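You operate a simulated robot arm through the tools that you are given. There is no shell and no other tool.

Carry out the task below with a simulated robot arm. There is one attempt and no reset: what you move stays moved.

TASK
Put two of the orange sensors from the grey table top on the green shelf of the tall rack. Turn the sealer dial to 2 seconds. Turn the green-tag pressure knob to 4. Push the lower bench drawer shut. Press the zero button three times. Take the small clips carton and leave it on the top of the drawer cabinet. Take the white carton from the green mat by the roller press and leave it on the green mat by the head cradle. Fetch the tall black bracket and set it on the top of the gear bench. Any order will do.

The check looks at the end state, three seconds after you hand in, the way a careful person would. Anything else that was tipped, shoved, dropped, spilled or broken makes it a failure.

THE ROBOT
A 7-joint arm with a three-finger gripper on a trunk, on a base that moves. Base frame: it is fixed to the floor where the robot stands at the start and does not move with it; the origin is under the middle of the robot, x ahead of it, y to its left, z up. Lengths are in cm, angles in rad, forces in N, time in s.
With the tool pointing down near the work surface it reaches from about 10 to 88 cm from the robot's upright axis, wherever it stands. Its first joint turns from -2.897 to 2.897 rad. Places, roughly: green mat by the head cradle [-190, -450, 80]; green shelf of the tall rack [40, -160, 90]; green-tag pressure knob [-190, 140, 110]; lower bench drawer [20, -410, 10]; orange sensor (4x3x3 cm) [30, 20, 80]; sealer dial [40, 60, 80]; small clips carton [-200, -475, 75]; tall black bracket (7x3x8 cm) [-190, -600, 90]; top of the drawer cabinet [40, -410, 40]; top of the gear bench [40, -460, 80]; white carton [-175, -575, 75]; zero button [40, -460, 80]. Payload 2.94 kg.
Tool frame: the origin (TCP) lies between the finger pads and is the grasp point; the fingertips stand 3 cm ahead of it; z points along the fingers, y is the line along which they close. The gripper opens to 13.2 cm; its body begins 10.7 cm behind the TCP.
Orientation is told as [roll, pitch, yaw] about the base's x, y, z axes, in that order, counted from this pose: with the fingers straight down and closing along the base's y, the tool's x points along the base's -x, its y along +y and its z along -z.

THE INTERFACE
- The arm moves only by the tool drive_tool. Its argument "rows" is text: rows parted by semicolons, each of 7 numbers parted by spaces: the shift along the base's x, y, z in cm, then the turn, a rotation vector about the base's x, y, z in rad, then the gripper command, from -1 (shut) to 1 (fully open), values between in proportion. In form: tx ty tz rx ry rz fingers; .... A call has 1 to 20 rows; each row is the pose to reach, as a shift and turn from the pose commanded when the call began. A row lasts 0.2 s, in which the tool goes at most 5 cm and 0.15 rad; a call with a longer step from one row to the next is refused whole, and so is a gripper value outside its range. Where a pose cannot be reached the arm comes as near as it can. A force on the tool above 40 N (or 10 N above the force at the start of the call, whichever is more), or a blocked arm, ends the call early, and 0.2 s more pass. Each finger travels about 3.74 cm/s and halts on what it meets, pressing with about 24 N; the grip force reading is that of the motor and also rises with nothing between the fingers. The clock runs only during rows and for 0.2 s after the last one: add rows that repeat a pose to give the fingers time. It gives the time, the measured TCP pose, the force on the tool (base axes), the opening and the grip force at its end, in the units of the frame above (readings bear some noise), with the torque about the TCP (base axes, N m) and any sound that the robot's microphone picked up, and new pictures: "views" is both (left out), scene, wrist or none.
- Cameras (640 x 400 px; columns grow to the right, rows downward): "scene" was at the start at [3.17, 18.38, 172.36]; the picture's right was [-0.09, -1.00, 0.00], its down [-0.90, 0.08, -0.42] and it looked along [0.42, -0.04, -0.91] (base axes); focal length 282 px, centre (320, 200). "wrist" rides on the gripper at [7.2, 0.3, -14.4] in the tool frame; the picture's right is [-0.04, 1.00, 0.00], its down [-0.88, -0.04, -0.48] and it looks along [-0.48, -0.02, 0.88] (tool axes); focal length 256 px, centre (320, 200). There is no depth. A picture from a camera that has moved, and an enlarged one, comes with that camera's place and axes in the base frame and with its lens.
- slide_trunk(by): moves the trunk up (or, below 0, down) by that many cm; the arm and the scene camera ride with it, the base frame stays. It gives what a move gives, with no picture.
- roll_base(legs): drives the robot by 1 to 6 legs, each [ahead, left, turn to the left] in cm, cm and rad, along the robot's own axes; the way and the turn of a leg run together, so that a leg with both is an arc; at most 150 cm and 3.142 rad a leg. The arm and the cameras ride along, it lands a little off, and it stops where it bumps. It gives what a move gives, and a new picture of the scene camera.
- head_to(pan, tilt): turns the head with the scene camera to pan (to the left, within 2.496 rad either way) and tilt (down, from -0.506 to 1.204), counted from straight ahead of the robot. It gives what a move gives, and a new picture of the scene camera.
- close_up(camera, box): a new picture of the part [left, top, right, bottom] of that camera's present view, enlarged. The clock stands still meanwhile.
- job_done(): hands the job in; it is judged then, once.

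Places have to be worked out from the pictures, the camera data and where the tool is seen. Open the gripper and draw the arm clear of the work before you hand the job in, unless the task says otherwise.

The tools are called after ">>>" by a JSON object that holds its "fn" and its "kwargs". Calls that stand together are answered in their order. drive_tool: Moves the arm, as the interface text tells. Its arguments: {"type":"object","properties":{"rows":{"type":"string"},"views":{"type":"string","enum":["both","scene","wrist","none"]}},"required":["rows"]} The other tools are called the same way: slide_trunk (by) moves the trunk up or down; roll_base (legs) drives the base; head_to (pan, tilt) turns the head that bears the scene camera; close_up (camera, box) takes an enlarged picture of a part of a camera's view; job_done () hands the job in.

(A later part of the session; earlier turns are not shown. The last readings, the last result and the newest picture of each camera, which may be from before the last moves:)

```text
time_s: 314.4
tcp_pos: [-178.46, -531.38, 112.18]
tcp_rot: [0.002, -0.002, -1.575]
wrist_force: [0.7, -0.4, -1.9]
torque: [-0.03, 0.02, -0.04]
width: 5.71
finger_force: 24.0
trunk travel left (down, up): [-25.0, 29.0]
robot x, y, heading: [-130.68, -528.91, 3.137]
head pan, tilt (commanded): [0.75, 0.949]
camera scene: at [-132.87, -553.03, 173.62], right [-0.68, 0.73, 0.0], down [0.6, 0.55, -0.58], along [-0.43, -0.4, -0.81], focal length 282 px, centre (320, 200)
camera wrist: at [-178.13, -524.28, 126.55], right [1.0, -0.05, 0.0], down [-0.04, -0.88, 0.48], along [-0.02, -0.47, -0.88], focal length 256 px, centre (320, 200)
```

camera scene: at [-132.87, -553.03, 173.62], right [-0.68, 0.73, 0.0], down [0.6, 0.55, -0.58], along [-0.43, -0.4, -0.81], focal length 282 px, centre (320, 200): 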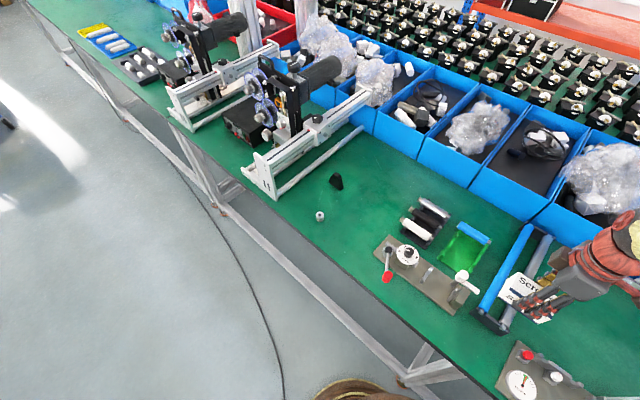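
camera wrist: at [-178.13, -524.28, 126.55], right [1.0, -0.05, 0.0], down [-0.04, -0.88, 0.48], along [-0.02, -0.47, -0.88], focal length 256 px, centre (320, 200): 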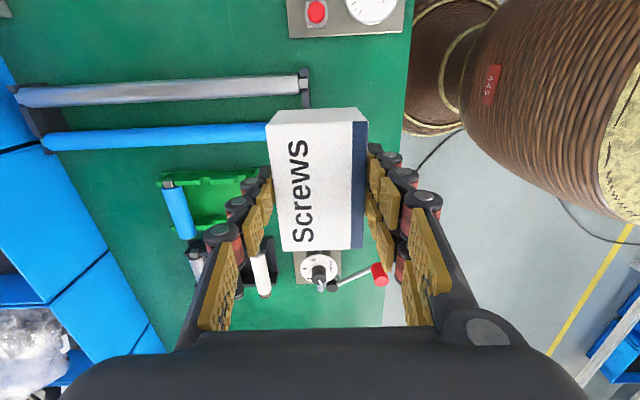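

Carton held. I back off 26 cm to clear the tower fixture and strafe back toward y≈-455.

>>> {"fn": "roll_base", "kwargs": {"legs": [[-28, 0, 0], [0, -72, 0]]}}

>>> {"fn": "head_to", "kwargs": {"pan": 0.1, "tilt": 0.8}}

>>> {"fn": "close_up", "kwargs": {"camera": "scene", "box": [240, 80, 560, 280]}}

```text
time_s: 319.8
tcp_pos: [-150.07, -460.17, 112.29]
tcp_rot: [0.002, 0.001, -1.575]
wrist_force: [-1.0, 0.1, -2.3]
torque: [0.02, 0.01, -0.01]
width: 5.73
finger_force: 23.8
trunk travel left (down, up): [-25.0, 29.0]
robot x, y, heading: [-102.36, -457.39, 3.137]
head pan, tilt (commanded): [0.75, 0.949]
camera scene: at [-104.5, -481.64, 173.63], right [-0.68, 0.73, 0.0], down [0.6, 0.55, -0.58], along [-0.43, -0.4, -0.81], focal length 282 px, centre (320, 200)
```

scene: 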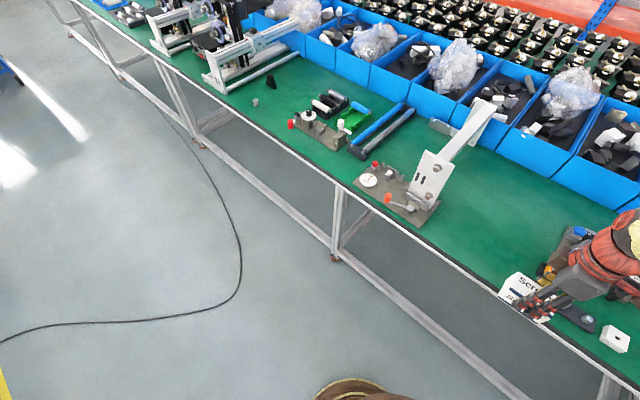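

```text
time_s: 320.9
tcp_pos: [-150.05, -460.18, 112.11]
tcp_rot: [0.004, 0.0, -1.577]
wrist_force: [0.6, 1.0, -2.5]
torque: [0.04, 0.04, 0.03]
width: 5.76
finger_force: 24.0
trunk travel left (down, up): [-25.0, 29.0]
robot x, y, heading: [-102.18, -457.64, 3.134]
head pan, tilt (commanded): [0.099, 0.799]
camera scene: at [-107.2, -477.51, 174.77], right [-0.1, 1.0, 0.0], down [0.71, 0.07, -0.7], along [-0.69, -0.07, -0.72], focal length 282 px, centre (320, 200)
```

scene: 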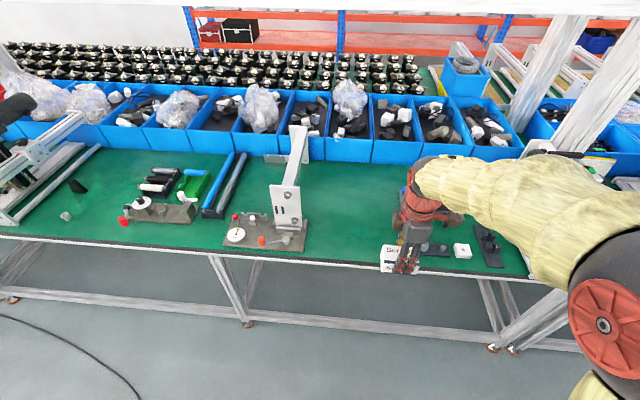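

```text
2.00 times, centred on (400, 180) of scene
camera zoom: at [-107.2, -477.51, 174.77], right [-0.1, 1.0, 0.0], down [0.71, 0.07, -0.7], along [-0.69, -0.07, -0.72], focal length 563 px, centre (160, 240)
```

zoom: 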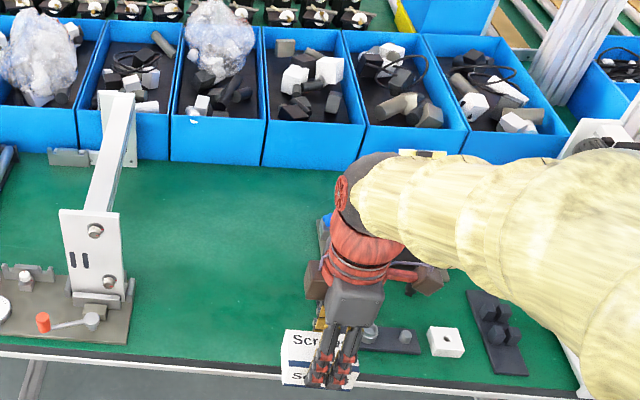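

The free mat beside the head cradle is around [-190, -457]. I drive ahead 26 cm and look down with the wrist camera before setting the carton there.

>>> {"fn": "roll_base", "kwargs": {"legs": [[26, 0, 0.004]]}}

>>> {"fn": "drive_tool", "kwargs": {"rows": "-3 0.5 0 0 0 0 -1; -6 1 0 0 0 0 -1; -9 1.5 0 0 0 0 -1; -12 2 0 0 0 0 -1; -12 2 0 0 0 0 -1", "views": "both"}}

```text
time_s: 322.7
tcp_pos: [-175.74, -460.26, 112.13]
tcp_rot: [0.003, -0.001, -1.572]
wrist_force: [-0.3, 0.5, -2.8]
torque: [0.02, -0.02, -0.01]
width: 5.75
finger_force: 24.1
trunk travel left (down, up): [-25.0, 29.0]
robot x, y, heading: [-127.77, -457.48, -3.143]
head pan, tilt (commanded): [0.099, 0.799]
camera scene: at [-132.82, -477.49, 174.77], right [-0.1, 0.99, 0.0], down [0.71, 0.07, -0.7], along [-0.69, -0.07, -0.72], focal length 282 px, centre (320, 200)
```

scene: 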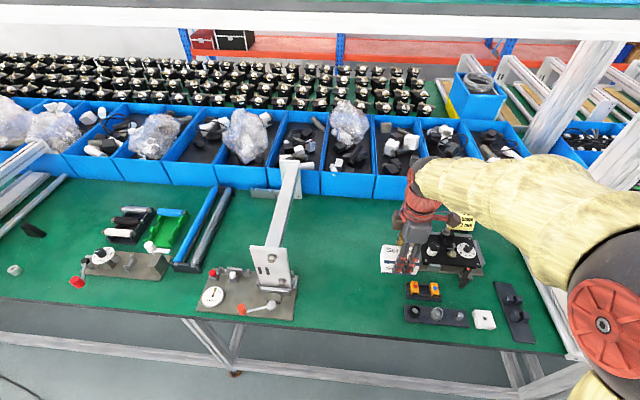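

```text
time_s: 323.9
tcp_pos: [-187.62, -458.16, 112.19]
tcp_rot: [0.003, -0.001, -1.573]
wrist_force: [-0.5, 0.1, -1.1]
torque: [0.03, -0.03, -0.02]
width: 5.74
finger_force: 24.1
trunk travel left (down, up): [-25.0, 29.0]
robot x, y, heading: [-127.38, -457.69, -3.142]
head pan, tilt (commanded): [0.099, 0.799]
camera scene: at [-132.74, -477.48, 174.78], right [-0.1, 0.99, 0.0], down [0.71, 0.07, -0.7], along [-0.69, -0.07, -0.72], focal length 282 px, centre (320, 200)
camera wrist: at [-187.37, -450.99, 126.62], right [1.0, -0.04, 0.0], down [-0.04, -0.88, 0.48], along [-0.02, -0.47, -0.88], focal length 256 px, centre (320, 200)
```

scene: 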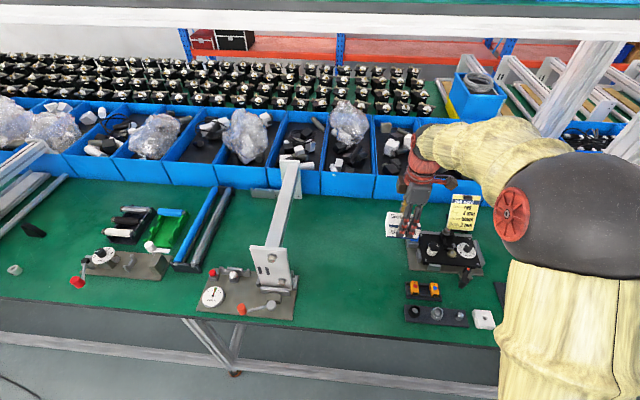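
wrist: 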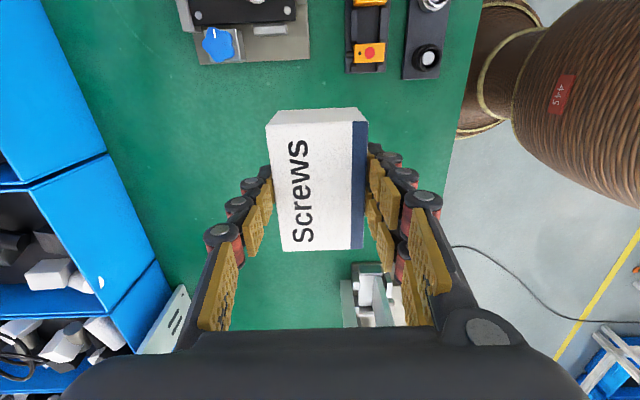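

The cradle fixture's edge is at y≈-450.5 and the trays at ≈-452.5/-453.8, so I set the carton at about [-190, -457.5]. I shift and lower to just above contact.

>>> {"fn": "drive_tool", "kwargs": {"rows": "-1.2 0.3 -4 0 0 0 -1; -2.4 0.6 -8 0 0 0 -1; -2.4 0.6 -12 0 0 0 -1; -2.4 0.6 -16 0 0 0 -1; -2.4 0.6 -19.5 0 0 0 -1; -2.4 0.6 -22 0 0 0 -1; -2.4 0.6 -22 0 0 0 -1", "views": "wrist"}}

>>> {"fn": "drive_tool", "kwargs": {"rows": "0 0 -0.4 0 0 0 -1; 0 0 -0.8 0 0 0 -1; 0 0 -1.1 0 0 0 -1; 0 0 -1.1 0 0 0 -1", "views": "none"}}

```text
time_s: 325.5
tcp_pos: [-190.0, -457.76, 90.32]
tcp_rot: [0.003, 0.0, -1.573]
wrist_force: [0.4, -0.5, -1.6]
torque: [0.01, 0.0, -0.01]
width: 5.71
finger_force: 24.1
trunk travel left (down, up): [-25.0, 29.0]
robot x, y, heading: [-127.62, -457.68, -3.143]
head pan, tilt (commanded): [0.099, 0.799]
camera wrist: at [-189.76, -450.48, 104.59], right [1.0, -0.04, 0.0], down [-0.04, -0.88, 0.48], along [-0.02, -0.47, -0.88], focal length 256 px, centre (320, 200)
```

wrist: 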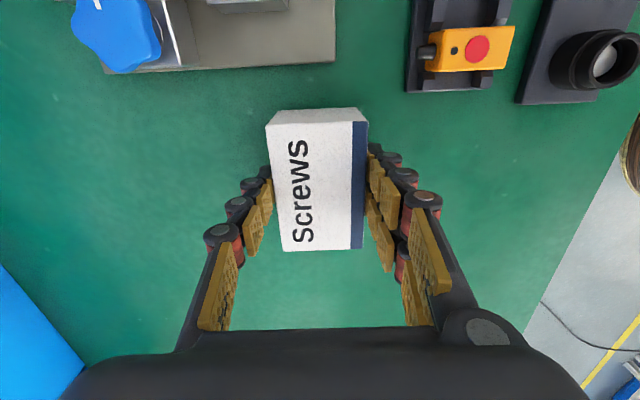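

```text
time_s: 326.5
tcp_pos: [-190.2, -457.75, 89.01]
tcp_rot: [0.003, -0.003, -1.571]
wrist_force: [-0.4, 0.4, -0.9]
torque: [0.02, 0.02, -0.04]
width: 5.74
finger_force: 23.9
trunk travel left (down, up): [-25.0, 29.0]
robot x, y, heading: [-127.84, -457.55, -3.142]
head pan, tilt (commanded): [0.099, 0.799]
```

>>> {"fn": "drive_tool", "kwargs": {"rows": "0 0 -0.15 0 0 0 -1; 0 0 -0.25 0 0 0 -1; 0 0 -0.25 0 0 0 -1", "views": "none"}}

```text
time_s: 327.3
tcp_pos: [-190.19, -457.68, 88.91]
tcp_rot: [0.001, -0.001, -1.572]
wrist_force: [1.1, 0.8, 9.2]
torque: [0.05, -0.19, 0.02]
width: 5.73
finger_force: 24.2
trunk travel left (down, up): [-25.0, 29.0]
robot x, y, heading: [-127.72, -457.89, -3.142]
head pan, tilt (commanded): [0.099, 0.799]
```

The carton touches the mat (9 N). I release it and rise.

>>> {"fn": "drive_tool", "kwargs": {"rows": "0 0 0.1 0 0 0 -0.1; 0 0 0.1 0 0 0 0.05; 0 0 0.1 0 0 0 0.2; 0 0 0.1 0 0 0 0.3; 0 0 0.1 0 0 0 0.3; 0 0 2 0 0 0 0.3; 0 0 6 0 0 0 0.3; 0 0 10 0 0 0 0.3; 0 0 14 0 0 0 0.3; 0 0 18 0 0 0 0.3; 0 0 22 0 0 0 0.3; 0 0 22 0 0 0 0.3", "views": "both"}}

```text
time_s: 329.9
tcp_pos: [-190.13, -457.58, 110.79]
tcp_rot: [0.004, -0.001, -1.572]
wrist_force: [0.3, 0.7, 0.0]
torque: [-0.02, 0.0, -0.01]
width: 8.59
finger_force: 0.1
trunk travel left (down, up): [-25.0, 29.0]
robot x, y, heading: [-127.91, -457.57, -3.139]
head pan, tilt (commanded): [0.099, 0.799]
camera scene: at [-132.73, -477.48, 174.77], right [-0.1, 0.99, 0.0], down [0.71, 0.07, -0.7], along [-0.69, -0.07, -0.72], focal length 282 px, centre (320, 200)
camera wrist: at [-189.88, -450.33, 125.1], right [1.0, -0.04, 0.0], down [-0.04, -0.88, 0.48], along [-0.02, -0.47, -0.88], focal length 256 px, centre (320, 200)
```

scene: 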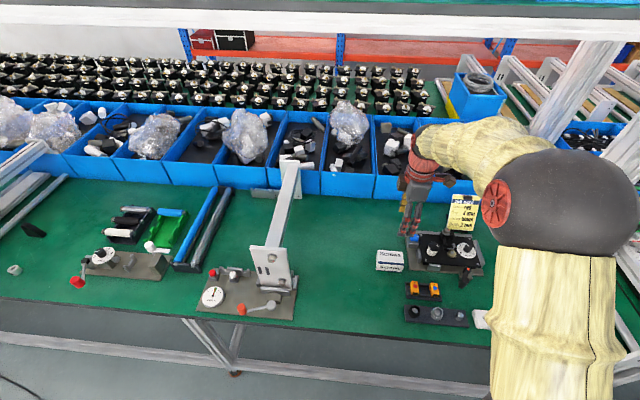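
wrist: 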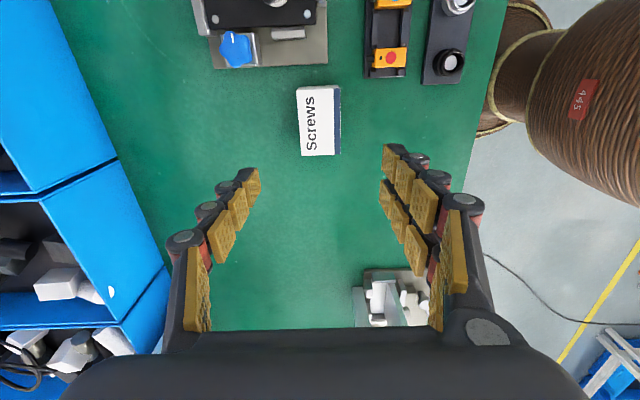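

The white carton stands on the mat by the head cradle. Now the black bracket: I retract, back off, and go to y≈-530 again.

>>> {"fn": "drive_tool", "kwargs": {"rows": "4 0 0.5 0 0 0 0.5; 8 0 1 0 0 0 0.5; 12 0 1.5 0 0 0 0.5; 14 0 1.5 0 0 0 0.5; 14 0 1.5 0 0 0 0.5", "views": "none"}}

>>> {"fn": "roll_base", "kwargs": {"legs": [[-26, 0, 0], [0, 73, 0], [29, 0, 0]]}}

>>> {"fn": "head_to", "kwargs": {"pan": 0.75, "tilt": 0.9}}

>>> {"fn": "close_up", "kwargs": {"camera": "scene", "box": [270, 120, 430, 220]}}

```text
time_s: 331.1
tcp_pos: [-176.15, -457.43, 112.31]
tcp_rot: [0.005, 0.001, -1.573]
wrist_force: [0.7, 0.7, -0.4]
torque: [0.03, -0.02, 0.05]
width: 9.92
finger_force: 0.0
trunk travel left (down, up): [-25.0, 29.0]
robot x, y, heading: [-127.55, -457.71, -3.147]
head pan, tilt (commanded): [0.099, 0.799]
```

```text
time_s: 338.2
tcp_pos: [-179.84, -530.69, 112.23]
tcp_rot: [0.003, -0.002, -1.583]
wrist_force: [-0.5, -0.2, -0.1]
torque: [0.02, -0.04, 0.02]
width: 9.92
finger_force: 0.0
trunk travel left (down, up): [-25.0, 29.0]
robot x, y, heading: [-131.73, -531.05, 3.13]
head pan, tilt (commanded): [0.099, 0.799]
camera scene: at [-136.47, -551.07, 174.77], right [-0.09, 1.0, 0.0], down [0.71, 0.06, -0.7], along [-0.69, -0.06, -0.72], focal length 282 px, centre (320, 200)
```

scene: 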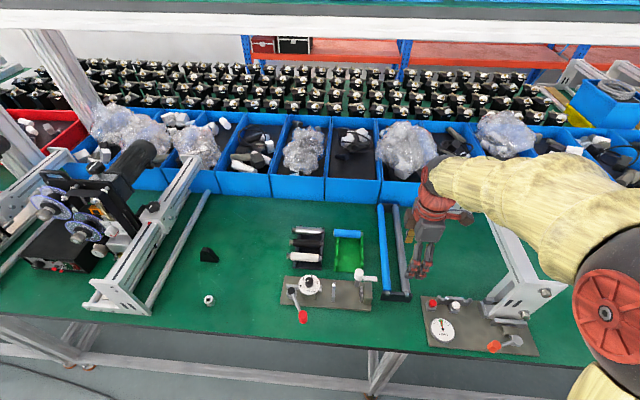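

```text
time_s: 339.2
tcp_pos: [-179.66, -530.57, 112.43]
tcp_rot: [0.003, 0.0, -1.582]
wrist_force: [0.2, -0.1, -0.3]
torque: [0.01, 0.01, -0.01]
width: 9.88
finger_force: 0.1
trunk travel left (down, up): [-25.0, 29.0]
robot x, y, heading: [-131.33, -531.06, 3.137]
head pan, tilt (commanded): [0.75, 0.901]
camera scene: at [-133.95, -555.44, 173.99], right [-0.67, 0.74, 0.0], down [0.58, 0.53, -0.62], along [-0.46, -0.42, -0.78], focal length 282 px, centre (320, 200)
```

scene: 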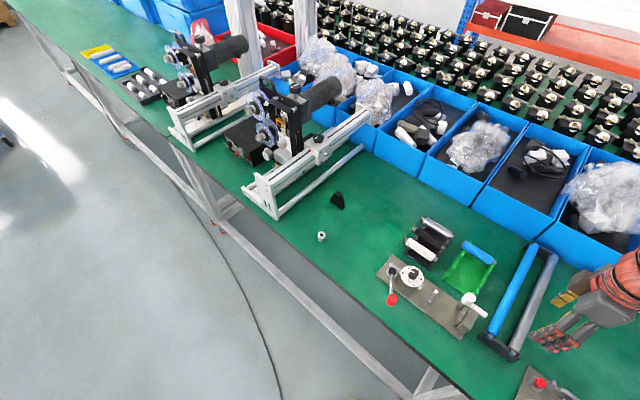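

```text
4.00 times, centred on (350, 170) of scene
camera zoom: at [-133.95, -555.44, 173.99], right [-0.67, 0.74, 0.0], down [0.58, 0.53, -0.62], along [-0.46, -0.42, -0.78], focal length 1126 px, centre (200, 320)
```

zoom: 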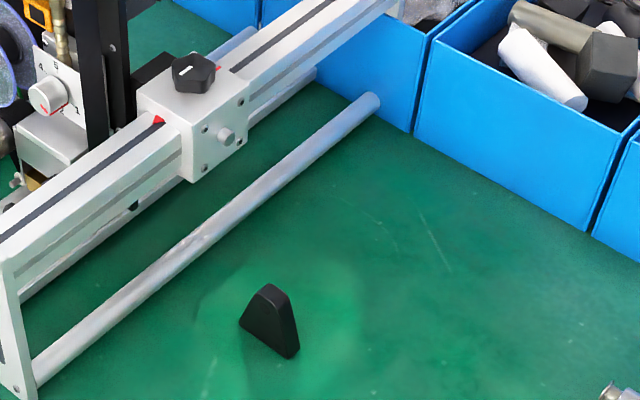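

The bracket is a gusset plate standing on edge, thin along x, tall side toward +y. I move the hand toward it for a closer view.

>>> {"fn": "drive_tool", "kwargs": {"rows": "-0.5 -4.5 1 0 0 0 0.5; -1 -9 2 0 0 0 0.5; -1.5 -13.5 2 0 0 0 0.5; -2 -18 2 0 0 0 0.5; -2.5 -22.5 2 0 0 0 0.5; -3 -27 2 0 0 0 0.5; -3.5 -31.5 2 0 0 0 0.5; -4 -36 2 0 0 0 0.5; -4.5 -40.5 2 0 0 0 0.5; -5 -45 2 0 0 0 0.5; -6 -49.5 2 0 0 0 0.5; -7 -54 2 0 0 0 0.5; -8 -58 2 0 0 0 0.5; -8 -58 2 0 0 0 0.5", "views": "both"}}

>>> {"fn": "close_up", "kwargs": {"camera": "wrist", "box": [200, 60, 440, 210]}}

```text
time_s: 342.2
tcp_pos: [-187.56, -588.68, 114.28]
tcp_rot: [0.005, 0.0, -1.581]
wrist_force: [-0.8, 0.5, 0.6]
torque: [0.04, -0.01, 0.03]
width: 9.9
finger_force: 0.1
trunk travel left (down, up): [-25.0, 29.0]
robot x, y, heading: [-131.13, -531.18, 3.132]
head pan, tilt (commanded): [0.75, 0.901]
camera scene: at [-133.93, -555.47, 173.98], right [-0.67, 0.74, 0.0], down [0.58, 0.53, -0.62], along [-0.46, -0.42, -0.78], focal length 282 px, centre (320, 200)
camera wrist: at [-187.21, -581.55, 128.62], right [1.0, -0.06, 0.0], down [-0.05, -0.88, 0.48], along [-0.02, -0.47, -0.88], focal length 256 px, centre (320, 200)
```

scene: 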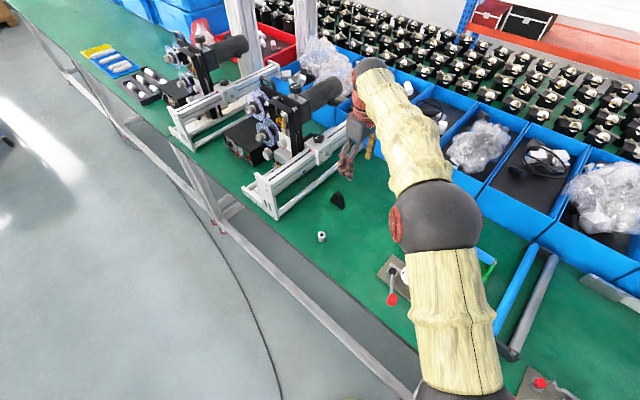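
wrist: 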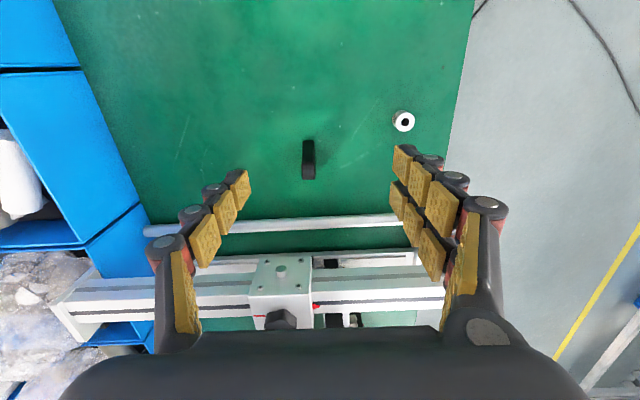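

```text
2.67 times, centred on (320, 135) of wrist
camera zoom: at [-187.21, -581.55, 128.62], right [1.0, -0.06, 0.0], down [-0.05, -0.88, 0.48], along [-0.02, -0.47, -0.88], focal length 683 px, centre (320, 373)
```

zoom: 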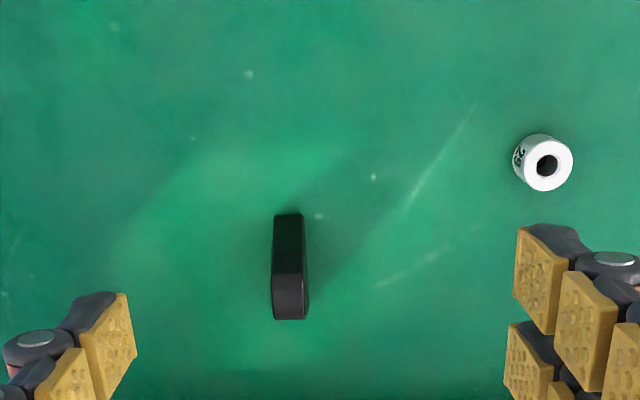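

The bracket's flat top spans y≈-594.5 to -597.5 at z≈92, thickness ~2.2 cm, x≈-189.5. That is near my reach limit (87 cm); I try going over it.

>>> {"fn": "drive_tool", "kwargs": {"rows": "-0.7 -2.5 -3 0 0 0.01 0.5; -1.4 -5 -6 0 0 0.01 0.5; -1.9 -7.2 -9 0 0 0.01 0.5; -1.9 -7.2 -12 0 0 0.01 0.5; -1.9 -7.2 -12 0 0 0.01 0.5", "views": "both"}}

>>> {"fn": "close_up", "kwargs": {"camera": "wrist", "box": [200, 60, 440, 210]}}

```text
time_s: 343.4
tcp_pos: [-189.5, -595.82, 102.25]
tcp_rot: [0.002, 0.0, -1.572]
wrist_force: [0.2, -0.7, -1.6]
torque: [0.03, 0.04, 0.01]
width: 9.93
finger_force: 0.1
trunk travel left (down, up): [-25.0, 29.0]
robot x, y, heading: [-131.04, -531.22, 3.131]
head pan, tilt (commanded): [0.75, 0.901]
camera scene: at [-133.94, -555.47, 173.98], right [-0.67, 0.74, 0.0], down [0.58, 0.53, -0.62], along [-0.46, -0.42, -0.78], focal length 282 px, centre (320, 200)
camera wrist: at [-189.25, -588.74, 116.53], right [1.0, -0.04, 0.0], down [-0.04, -0.88, 0.48], along [-0.02, -0.47, -0.88], focal length 256 px, centre (320, 200)
```

scene: 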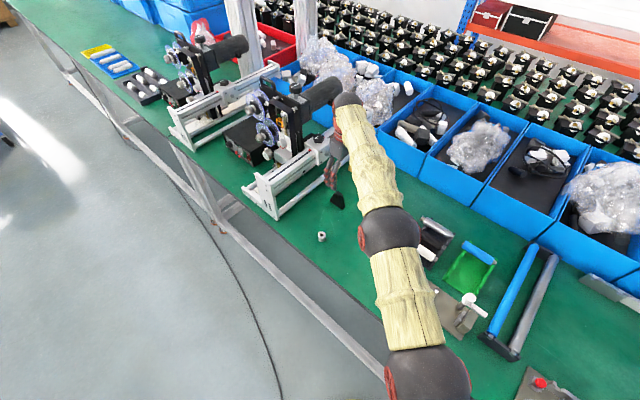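
wrist: 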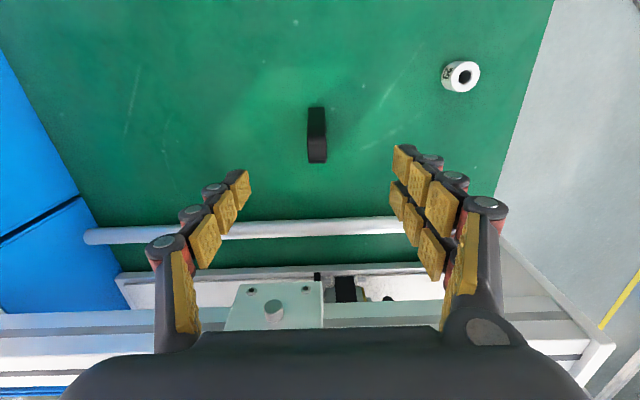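

```text
2.67 times, centred on (320, 135) of wrist
camera zoom: at [-189.25, -588.74, 116.53], right [1.0, -0.04, 0.0], down [-0.04, -0.88, 0.48], along [-0.02, -0.47, -0.88], focal length 683 px, centre (320, 373)
```

zoom: 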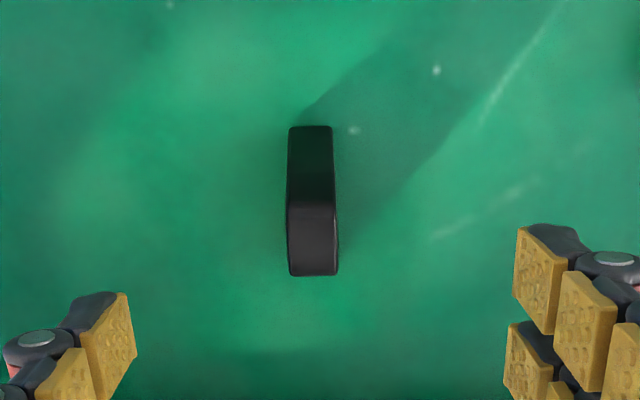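

The hand reaches it. I centre over the top (x≈-189.8, y≈-596.2) and lower so the fingertips flank the upper half.

>>> {"fn": "drive_tool", "kwargs": {"rows": "-0.2 -0.3 -3 0 0 0 0.3; -0.3 -0.4 -6 0 0 0 0; -0.3 -0.4 -9 0 0 0 0; -0.3 -0.4 -11 0 0 0 0; -0.3 -0.4 -11.7 0 0 0 0; -0.3 -0.4 -11.7 0 0 0 0", "views": "wrist"}}

>>> {"fn": "close_up", "kwargs": {"camera": "wrist", "box": [200, 60, 440, 210]}}

```text
time_s: 344.8
tcp_pos: [-189.85, -596.32, 90.47]
tcp_rot: [0.003, 0.0, -1.573]
wrist_force: [-0.2, -0.3, 0.9]
torque: [-0.02, -0.02, 0.01]
width: 6.61
finger_force: 0.1
trunk travel left (down, up): [-25.0, 29.0]
robot x, y, heading: [-131.23, -531.67, 3.128]
head pan, tilt (commanded): [0.75, 0.901]
camera wrist: at [-189.63, -589.14, 104.79], right [1.0, -0.04, 0.0], down [-0.04, -0.88, 0.48], along [-0.02, -0.47, -0.88], focal length 256 px, centre (320, 200)
```

wrist: 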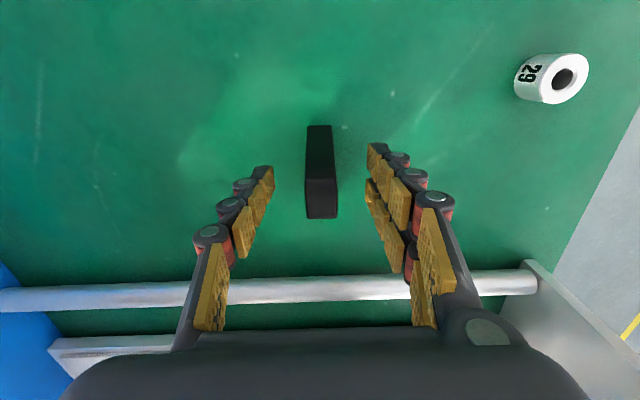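

```text
2.67 times, centred on (320, 135) of wrist
camera zoom: at [-189.63, -589.14, 104.79], right [1.0, -0.04, 0.0], down [-0.04, -0.88, 0.48], along [-0.02, -0.47, -0.88], focal length 683 px, centre (320, 373)
```

zoom: 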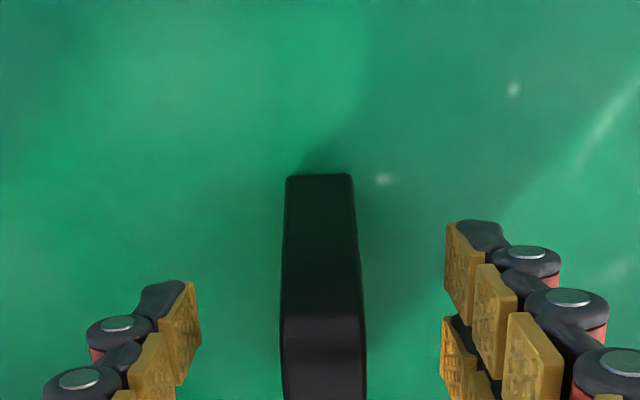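

The plate stands centrally between the fingers with ~4.5 cm overlap. I close on it and lift.

>>> {"fn": "drive_tool", "kwargs": {"rows": "0 0 0 0 0 0 -0.3; 0 0 0 0 0 0 -0.6; 0 0 0 0 0 0 -1; 0 0 0 0 0 0 -1; 0 0 0 0 0 0 -1; 0 0 0 0 0 0 -1", "views": "none"}}

>>> {"fn": "drive_tool", "kwargs": {"rows": "0 0 1 0 0 0 -1; 0 0 4 0 0 0 -1; 0 0 8 0 0 0 -1; 0 0 12 0 0 0 -1; 0 0 16 0 0 0 -1; 0 0 20 0 0 0 -1; 0 1 23 0 0 0 -1; 0 1 23 0 0 0 -1", "views": "both"}}

```text
time_s: 346.2
tcp_pos: [-189.83, -596.3, 90.45]
tcp_rot: [0.003, 0.0, -1.572]
wrist_force: [0.7, 0.5, 0.4]
torque: [0.04, 0.0, 0.0]
width: 1.97
finger_force: 24.4
trunk travel left (down, up): [-25.0, 29.0]
robot x, y, heading: [-131.01, -531.59, 3.127]
head pan, tilt (commanded): [0.75, 0.901]
```

```text
time_s: 348.0
tcp_pos: [-189.16, -594.64, 113.32]
tcp_rot: [0.005, 0.003, -1.572]
wrist_force: [0.4, 0.2, -3.0]
torque: [-0.02, -0.04, 0.02]
width: 1.96
finger_force: 24.0
out of reach, approached as far as the arm can: row 6, 7, 8
trunk travel left (down, up): [-25.0, 29.0]
robot x, y, heading: [-131.14, -531.07, 3.13]
head pan, tilt (commanded): [0.75, 0.901]
camera scene: at [-134.11, -555.66, 173.94], right [-0.67, 0.74, 0.0], down [0.58, 0.53, -0.62], along [-0.46, -0.42, -0.78], focal length 282 px, centre (320, 200)
camera wrist: at [-188.9, -587.47, 127.73], right [1.0, -0.04, 0.01], down [-0.04, -0.88, 0.47], along [-0.02, -0.47, -0.88], focal length 256 px, centre (320, 200)
```

scene: 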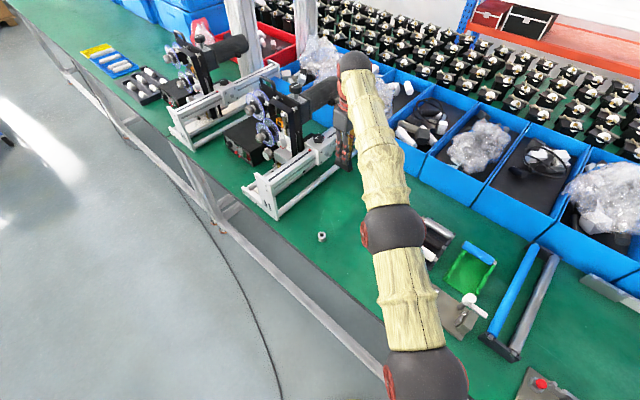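
wrist: 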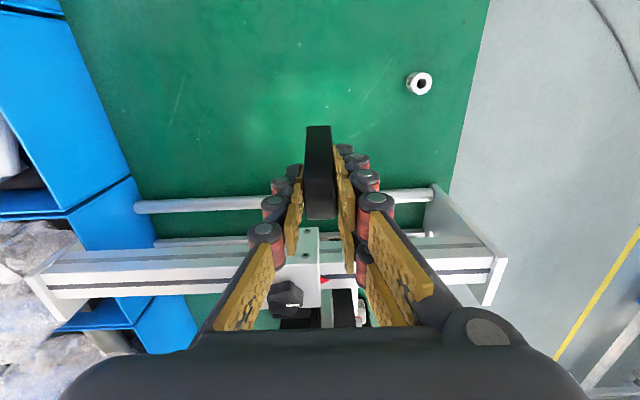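

The bracket is held (1.96 cm, ~3 N weight). I bring the arm back in front of the robot at height.

>>> {"fn": "drive_tool", "kwargs": {"rows": "0.5 4.5 0 0 0 0 -1; 1 9 0 0 0 0 -1; 1.5 13.5 0 0 0 0 -1; 2 18 0 0 0 0 -1; 2.5 22.5 0 0 0 0 -1; 3 27 0 0 0 0 -1; 3.5 31.5 0 0 0 0 -1; 4.5 36 0 0 0 0 -1; 5.5 40.5 0 0 0 0 -1; 6.5 45 0 0 0 0 -1; 8 49.5 0 0 0 0 -1; 9.5 54 0 0 0 0 -1; 11 58.5 0 0 0 0 -1; 12 62 0 0 0 0 -1; 12 62 0 0 0 0 -1", "views": "wrist"}}

```text
time_s: 351.2
tcp_pos: [-177.18, -532.18, 113.36]
tcp_rot: [0.004, -0.001, -1.572]
wrist_force: [0.8, 0.0, -2.3]
torque: [0.02, -0.02, 0.0]
width: 1.97
finger_force: 23.5
trunk travel left (down, up): [-25.0, 29.0]
robot x, y, heading: [-131.0, -531.34, 3.134]
head pan, tilt (commanded): [0.75, 0.901]
camera wrist: at [-176.89, -525.1, 127.7], right [1.0, -0.04, 0.0], down [-0.04, -0.88, 0.48], along [-0.02, -0.47, -0.88], focal length 256 px, centre (320, 200)
```

wrist: 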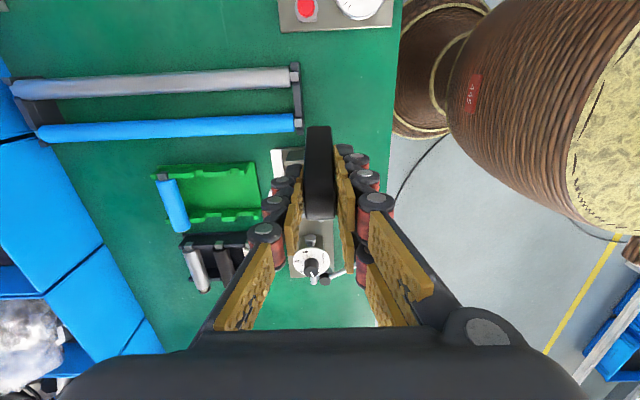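

I back into the aisle, drive to y≈-398 and turn around toward the gear bench's free front-left corner.

>>> {"fn": "roll_base", "kwargs": {"legs": [[-55, 0, 0.008], [0, -133, 0], [0, 0, 3.141]]}}

>>> {"fn": "head_to", "kwargs": {"pan": 0.1, "tilt": 0.85}}

```text
time_s: 368.0
tcp_pos: [-32.07, -396.15, 113.38]
tcp_rot: [0.003, 0.001, 1.644]
wrist_force: [-0.4, 0.0, -1.8]
torque: [0.02, 0.01, 0.0]
width: 1.97
finger_force: 24.2
trunk travel left (down, up): [-25.0, 29.0]
robot x, y, heading: [-77.57, -400.79, 0.066]
head pan, tilt (commanded): [0.75, 0.901]
camera scene: at [-76.56, -376.58, 173.98], right [0.73, -0.68, 0.0], down [-0.54, -0.57, -0.62], along [0.42, 0.45, -0.78], focal length 282 px, centre (320, 200)
```

scene: 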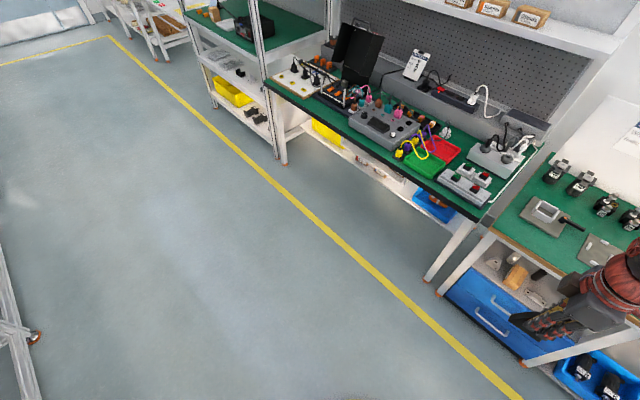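

```text
time_s: 369.0
tcp_pos: [-32.08, -396.21, 113.35]
tcp_rot: [0.003, 0.001, 1.647]
wrist_force: [-0.3, 0.0, -1.5]
torque: [-0.02, 0.02, 0.02]
width: 1.98
finger_force: 23.9
trunk travel left (down, up): [-25.0, 29.0]
robot x, y, heading: [-77.29, -400.85, 0.071]
head pan, tilt (commanded): [0.099, 0.85]
camera scene: at [-74.02, -380.78, 174.37], right [0.17, -0.99, 0.0], down [-0.74, -0.12, -0.66], along [0.65, 0.11, -0.75], focal length 282 px, centre (320, 200)
```

scene: 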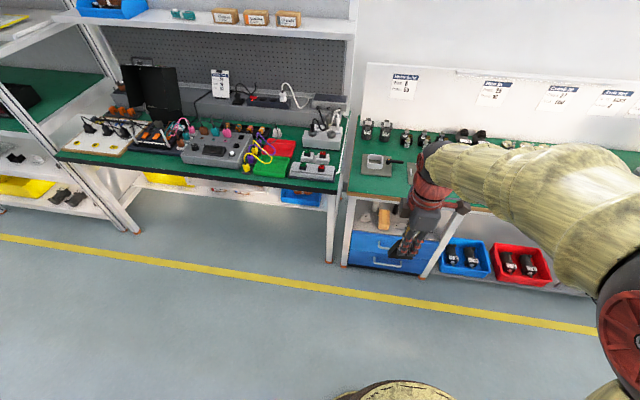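

I trim the heading and drive ahead 37 cm, then look down with the wrist camera.

>>> {"fn": "roll_base", "kwargs": {"legs": [[0, 0, -0.068], [37, 0, 0]]}}

>>> {"fn": "drive_tool", "kwargs": {"rows": "4 0.5 -1 0 0 0 -1; 8 1 -2 0 0 0 -1; 12 1 -3 0 0 0 -1; 16 1 -4 0 0 0 -1; 16 1 -4 0 0 0 -1", "views": "both"}}

```text
time_s: 371.8
tcp_pos: [5.18, -398.92, 113.34]
tcp_rot: [0.004, 0.0, 1.585]
wrist_force: [-0.2, 0.2, -1.6]
torque: [-0.02, 0.0, 0.03]
width: 1.96
finger_force: 23.6
trunk travel left (down, up): [-25.0, 29.0]
robot x, y, heading: [-40.65, -400.7, 0.003]
head pan, tilt (commanded): [0.099, 0.85]
camera scene: at [-35.89, -380.96, 174.37], right [0.1, -0.99, 0.0], down [-0.75, -0.08, -0.66], along [0.66, 0.07, -0.75], focal length 282 px, centre (320, 200)
```

scene: 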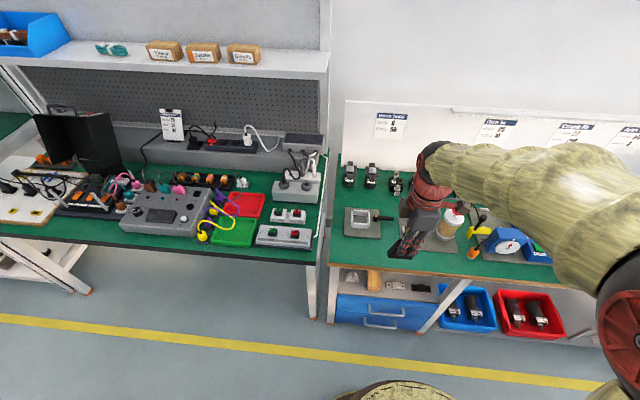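

```text
time_s: 373.0
tcp_pos: [21.41, -397.86, 109.33]
tcp_rot: [0.004, -0.002, 1.585]
wrist_force: [0.6, -1.7, -2.2]
torque: [-0.03, 0.02, 0.0]
width: 1.97
finger_force: 24.2
trunk travel left (down, up): [-25.0, 29.0]
robot x, y, heading: [-40.6, -400.89, -0.006]
head pan, tilt (commanded): [0.099, 0.85]
camera scene: at [-35.94, -380.95, 174.38], right [0.1, -0.99, 0.0], down [-0.75, -0.08, -0.66], along [0.66, 0.07, -0.75], focal length 282 px, centre (320, 200)
camera wrist: at [21.14, -405.05, 123.62], right [-1.0, 0.03, 0.0], down [0.03, 0.88, 0.48], along [0.01, 0.47, -0.88], focal length 256 px, centre (320, 200)
```

scene: 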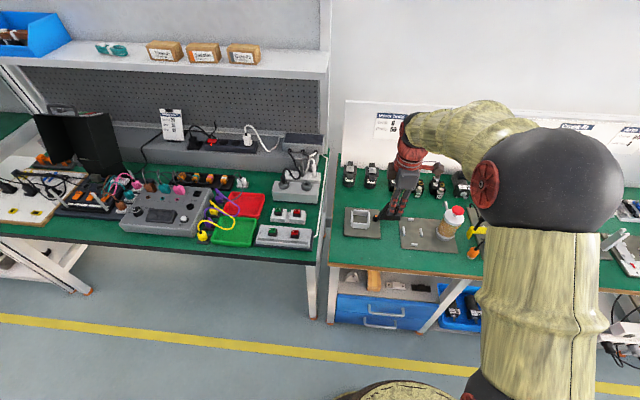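
wrist: 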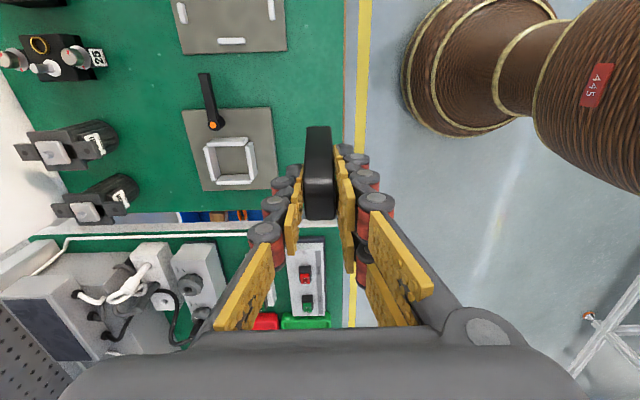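

The free strip is x≈17–29 between the bench edge and the fixture plate. I place the bracket at about [22.8, -396.5], lowering to just above the surface first.

>>> {"fn": "drive_tool", "kwargs": {"rows": "0.7 0.7 -4 0 0 0 -1; 1.4 1.4 -8 0 0 0 -1; 1.4 1.4 -12 0 0 0 -1; 1.4 1.4 -16 0 0 0 -1; 1.4 1.4 -20 0 0 0 -1; 1.4 1.4 -23 0 0 0 -1; 1.4 1.4 -23 0 0 0 -1", "views": "both"}}

>>> {"fn": "close_up", "kwargs": {"camera": "scene", "box": [330, 170, 490, 270]}}

```text
time_s: 374.6
tcp_pos: [22.49, -396.2, 86.1]
tcp_rot: [0.005, 0.0, 1.585]
wrist_force: [0.5, -0.4, -1.7]
torque: [-0.03, -0.02, 0.01]
width: 1.94
finger_force: 23.7
trunk travel left (down, up): [-25.0, 29.0]
robot x, y, heading: [-41.04, -400.49, 0.007]
head pan, tilt (commanded): [0.099, 0.85]
camera scene: at [-35.91, -380.95, 174.37], right [0.1, -0.99, 0.0], down [-0.75, -0.08, -0.66], along [0.66, 0.07, -0.75], focal length 282 px, centre (320, 200)
camera wrist: at [22.37, -403.48, 100.66], right [-1.0, 0.03, 0.0], down [0.03, 0.88, 0.48], along [0.01, 0.47, -0.88], focal length 256 px, centre (320, 200)
```

scene: 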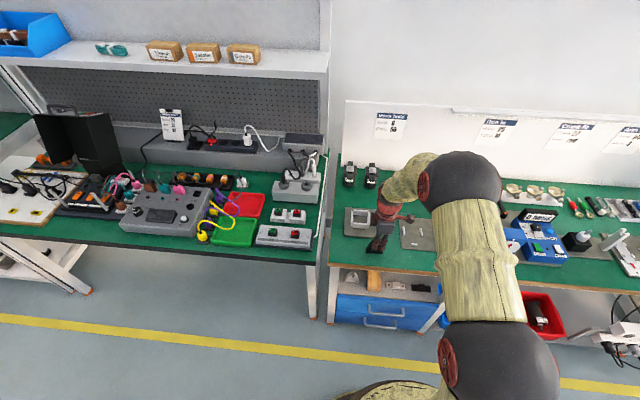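
wrist: 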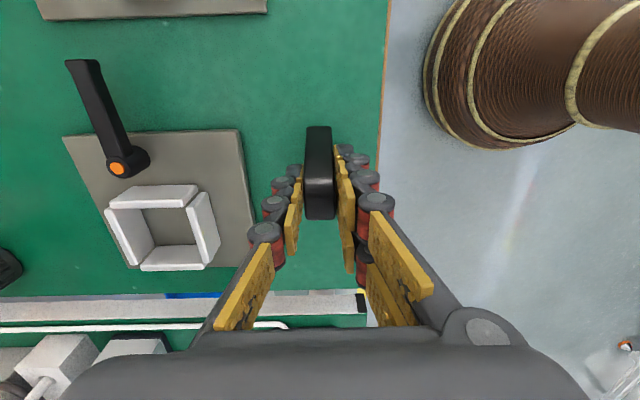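

```text
4.00 times, centred on (410, 220) of scene
camera zoom: at [-35.91, -380.95, 174.37], right [0.1, -0.99, 0.0], down [-0.75, -0.08, -0.66], along [0.66, 0.07, -0.75], focal length 1126 px, centre (-40, 120)
```

zoom: 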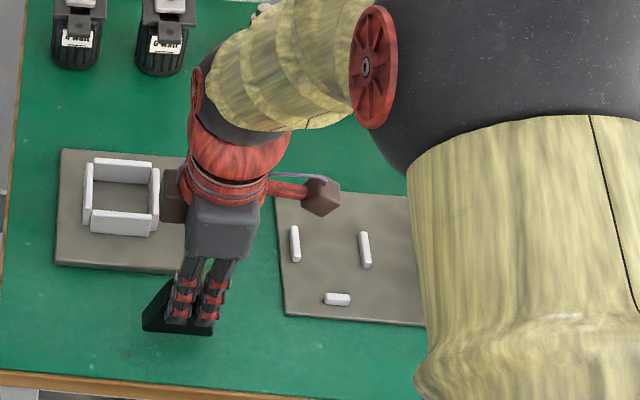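

Above a clear green patch. I lower in small steps to contact.

>>> {"fn": "drive_tool", "kwargs": {"rows": "0 0 -0.8 0 0 0 -1; 0 0 -1.5 0 0 0 -1; 0 0 -1.9 0 0 0 -1; 0 0 -2.2 0 0 0 -1; 0 0 -2.2 0 0 0 -1", "views": "none"}}

>>> {"fn": "drive_tool", "kwargs": {"rows": "0 0 -0.2 0 0 0 -1; 0 0 -0.4 0 0 0 -1; 0 0 -0.4 0 0 0 -1", "views": "none"}}

```text
time_s: 375.8
tcp_pos: [22.49, -396.41, 84.32]
tcp_rot: [0.001, 0.001, 1.586]
wrist_force: [-5.5, 0.1, 16.9]
torque: [0.05, 0.19, 0.03]
width: 2.03
finger_force: 24.3
trunk travel left (down, up): [-25.0, 29.0]
robot x, y, heading: [-40.9, -400.73, 0.004]
head pan, tilt (commanded): [0.099, 0.85]
```

```text
time_s: 376.6
tcp_pos: [22.47, -396.45, 83.87]
tcp_rot: [0.001, -0.001, 1.584]
wrist_force: [-1.9, 2.5, 17.3]
torque: [0.12, 0.03, 0.04]
width: 1.97
finger_force: 24.7
trunk travel left (down, up): [-25.0, 29.0]
robot x, y, heading: [-40.79, -400.57, 0.006]
head pan, tilt (commanded): [0.099, 0.85]
```

Contact (17 N). I check the wrist view, then ease up, open and rise.

>>> {"fn": "drive_tool", "kwargs": {"rows": "0 0 0.2 0 0 0 -1; 0 0 0.2 0 0 0 -1", "views": "wrist"}}

>>> {"fn": "drive_tool", "kwargs": {"rows": "0 0 0 0 0 0 -0.6; 0 0 0 0 0 0 -0.45; 0 0 0 0 0 0 -0.3; 0 0 0 0 0 0 -0.2; 0 0 0 0 0 0 -0.2; 0 0 2 0 0 0 -0.2; 0 0 5 0 0 0 -0.2; 0 0 9 0 0 0 -0.2; 0 0 13 0 0 0 -0.2; 0 0 17 0 0 0 -0.2; 0 0 21 0 0 0 -0.2; 0 0 24 0 0 0 -0.2; 0 0 24 0 0 0 -0.2", "views": "both"}}

>>> {"fn": "close_up", "kwargs": {"camera": "scene", "box": [330, 170, 490, 270]}}

```text
time_s: 377.2
tcp_pos: [22.45, -396.49, 83.85]
tcp_rot: [0.005, -0.001, 1.586]
wrist_force: [1.0, 0.5, 1.5]
torque: [-0.01, -0.05, 0.03]
width: 1.97
finger_force: 23.8
trunk travel left (down, up): [-25.0, 29.0]
robot x, y, heading: [-40.67, -400.76, 0.006]
head pan, tilt (commanded): [0.099, 0.85]
camera wrist: at [22.29, -403.74, 98.17], right [-1.0, 0.03, 0.01], down [0.03, 0.88, 0.47], along [0.01, 0.47, -0.88], focal length 256 px, centre (320, 200)
```

wrist: 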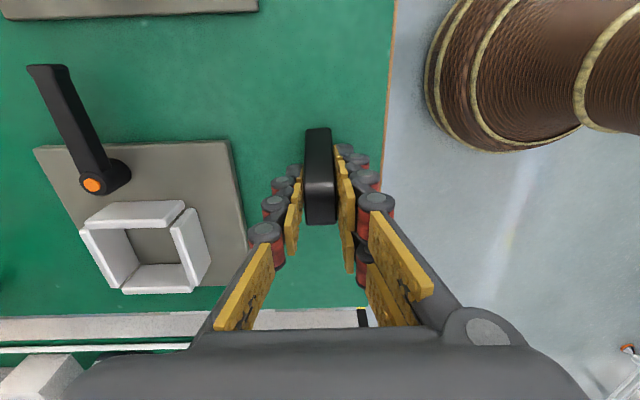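

```text
time_s: 380.0
tcp_pos: [22.56, -396.43, 107.92]
tcp_rot: [0.004, -0.001, 1.584]
wrist_force: [-0.6, -0.2, -0.7]
torque: [-0.01, -0.04, 0.04]
width: 5.28
finger_force: 0.0
trunk travel left (down, up): [-25.0, 29.0]
robot x, y, heading: [-41.04, -400.76, 0.004]
head pan, tilt (commanded): [0.099, 0.85]
camera scene: at [-35.94, -380.96, 174.37], right [0.1, -0.99, 0.0], down [-0.75, -0.08, -0.66], along [0.66, 0.07, -0.75], focal length 282 px, centre (320, 200)
camera wrist: at [22.4, -403.71, 122.31], right [-1.0, 0.03, 0.0], down [0.03, 0.88, 0.48], along [0.01, 0.47, -0.88], focal length 256 px, centre (320, 200)
```

scene: 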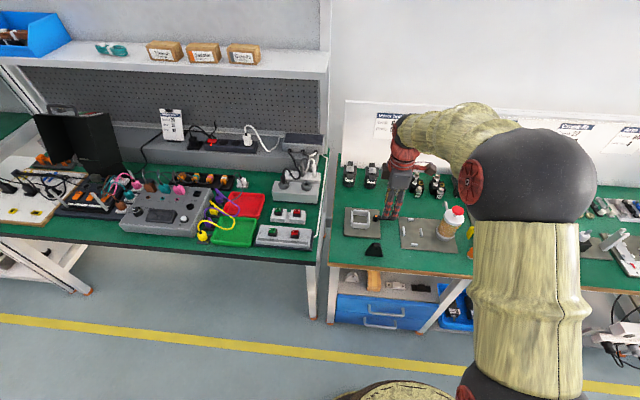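
wrist: 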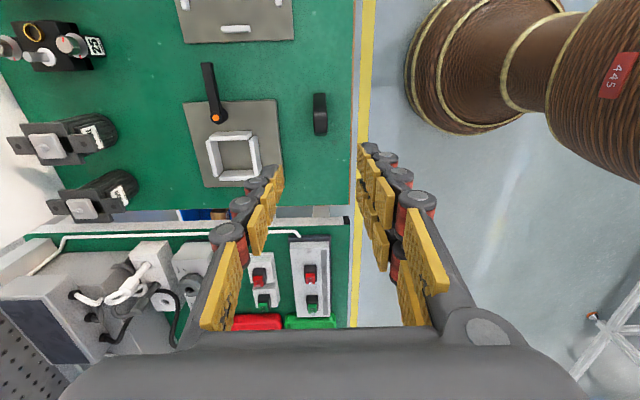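

```text
4.00 times, centred on (410, 220) of scene
camera zoom: at [-35.94, -380.96, 174.37], right [0.1, -0.99, 0.0], down [-0.75, -0.08, -0.66], along [0.66, 0.07, -0.75], focal length 1126 px, centre (-40, 120)
```

zoom: 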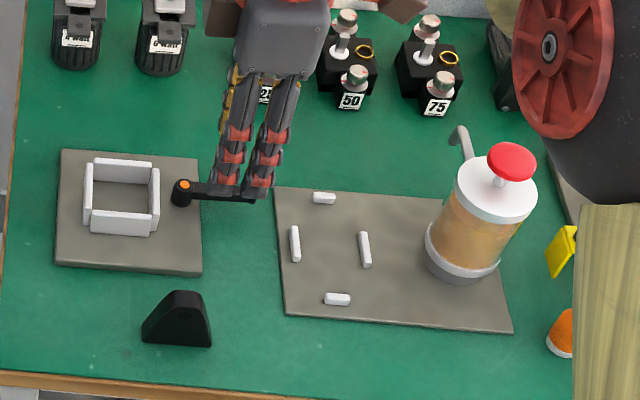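

The bracket stands upright on the gear bench. Last is the green-tag pressure knob near [-190, 140]. I retract, back off, and drive down the aisle.

>>> {"fn": "drive_tool", "kwargs": {"rows": "-4 0 2 0 0 -0.14 -0.2; -8 0 3 0 0 -0.28 -0.2; -12 0 4 0 0 -0.42 -0.2; -16 0 4 0 0 -0.56 -0.2; -18 -1 4 0 0 -0.7 -0.2; -20 -2 4 0 0 -0.84 -0.2; -22 -3 4 0 0 -0.98 -0.2; -22 -4 4 0 0 -1.12 -0.2; -22 -4 4 0 0 -1.26 -0.2; -22 -4 4 0 0 -1.4 -0.2; -22 -4 4 0 0 -1.5 -0.2; -22 -4 4 0 0 -1.57 -0.2; -22 -4 4 0 0 -1.57 -0.2", "views": "none"}}

>>> {"fn": "roll_base", "kwargs": {"legs": [[-42, 0, -0.005], [0, 140, 0], [0, 140, 0], [0, 120, 0]]}}

```text
time_s: 382.8
tcp_pos: [0.47, -400.45, 112.05]
tcp_rot: [0.004, 0.001, 0.014]
wrist_force: [0.6, 0.1, -0.1]
torque: [-0.05, -0.01, -0.02]
width: 5.28
finger_force: 0.0
trunk travel left (down, up): [-25.0, 29.0]
robot x, y, heading: [-41.23, -400.95, 0.001]
head pan, tilt (commanded): [0.099, 0.85]
```

```text
time_s: 404.0
tcp_pos: [-45.65, -4.7, 111.9]
tcp_rot: [0.003, -0.001, 0.028]
wrist_force: [-0.1, 0.4, -0.3]
torque: [0.0, -0.03, 0.0]
width: 5.26
finger_force: 0.0
trunk travel left (down, up): [-25.0, 29.0]
robot x, y, heading: [-86.97, -5.61, 0.019]
head pan, tilt (commanded): [0.099, 0.85]
camera scene: at [-82.2, 14.38, 174.37], right [0.12, -0.99, 0.0], down [-0.75, -0.09, -0.66], along [0.66, 0.08, -0.75], focal length 282 px, centre (320, 200)
```

scene: 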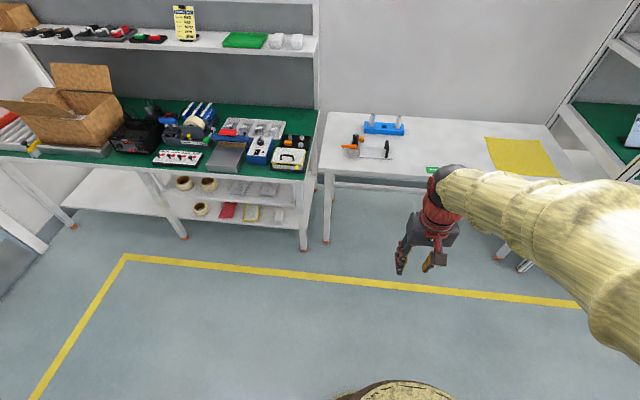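

I look behind-left toward the pressure-knob table before moving there.

>>> {"fn": "head_to", "kwargs": {"pan": 2.2, "tilt": 0.4}}

>>> {"fn": "close_up", "kwargs": {"camera": "scene", "box": [120, 80, 440, 280]}}

```text
time_s: 406.0
tcp_pos: [-45.5, -4.63, 111.83]
tcp_rot: [0.004, -0.001, 0.027]
wrist_force: [-0.1, -0.6, 0.8]
torque: [-0.02, -0.02, 0.0]
width: 5.29
finger_force: 0.1
trunk travel left (down, up): [-25.0, 29.0]
robot x, y, heading: [-86.69, -5.48, 0.017]
head pan, tilt (commanded): [2.201, 0.4]
camera scene: at [-95.54, 20.85, 178.29], right [0.8, 0.6, 0.0], down [0.23, -0.31, -0.92], along [-0.55, 0.74, -0.39], focal length 282 px, centre (320, 200)
```

scene: 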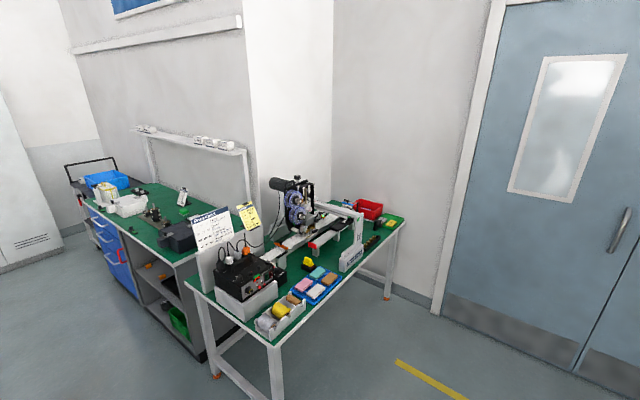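

```text
2.00 times, centred on (280, 180) of scene
camera zoom: at [-95.54, 20.85, 178.29], right [0.8, 0.6, 0.0], down [0.23, -0.31, -0.92], along [-0.55, 0.74, -0.39], focal length 563 px, centre (400, 240)
```

zoom: 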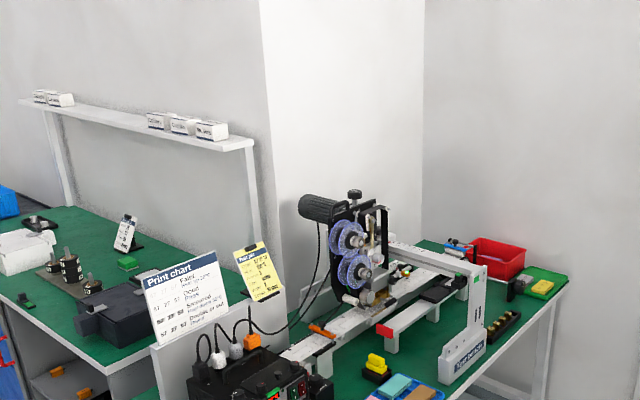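

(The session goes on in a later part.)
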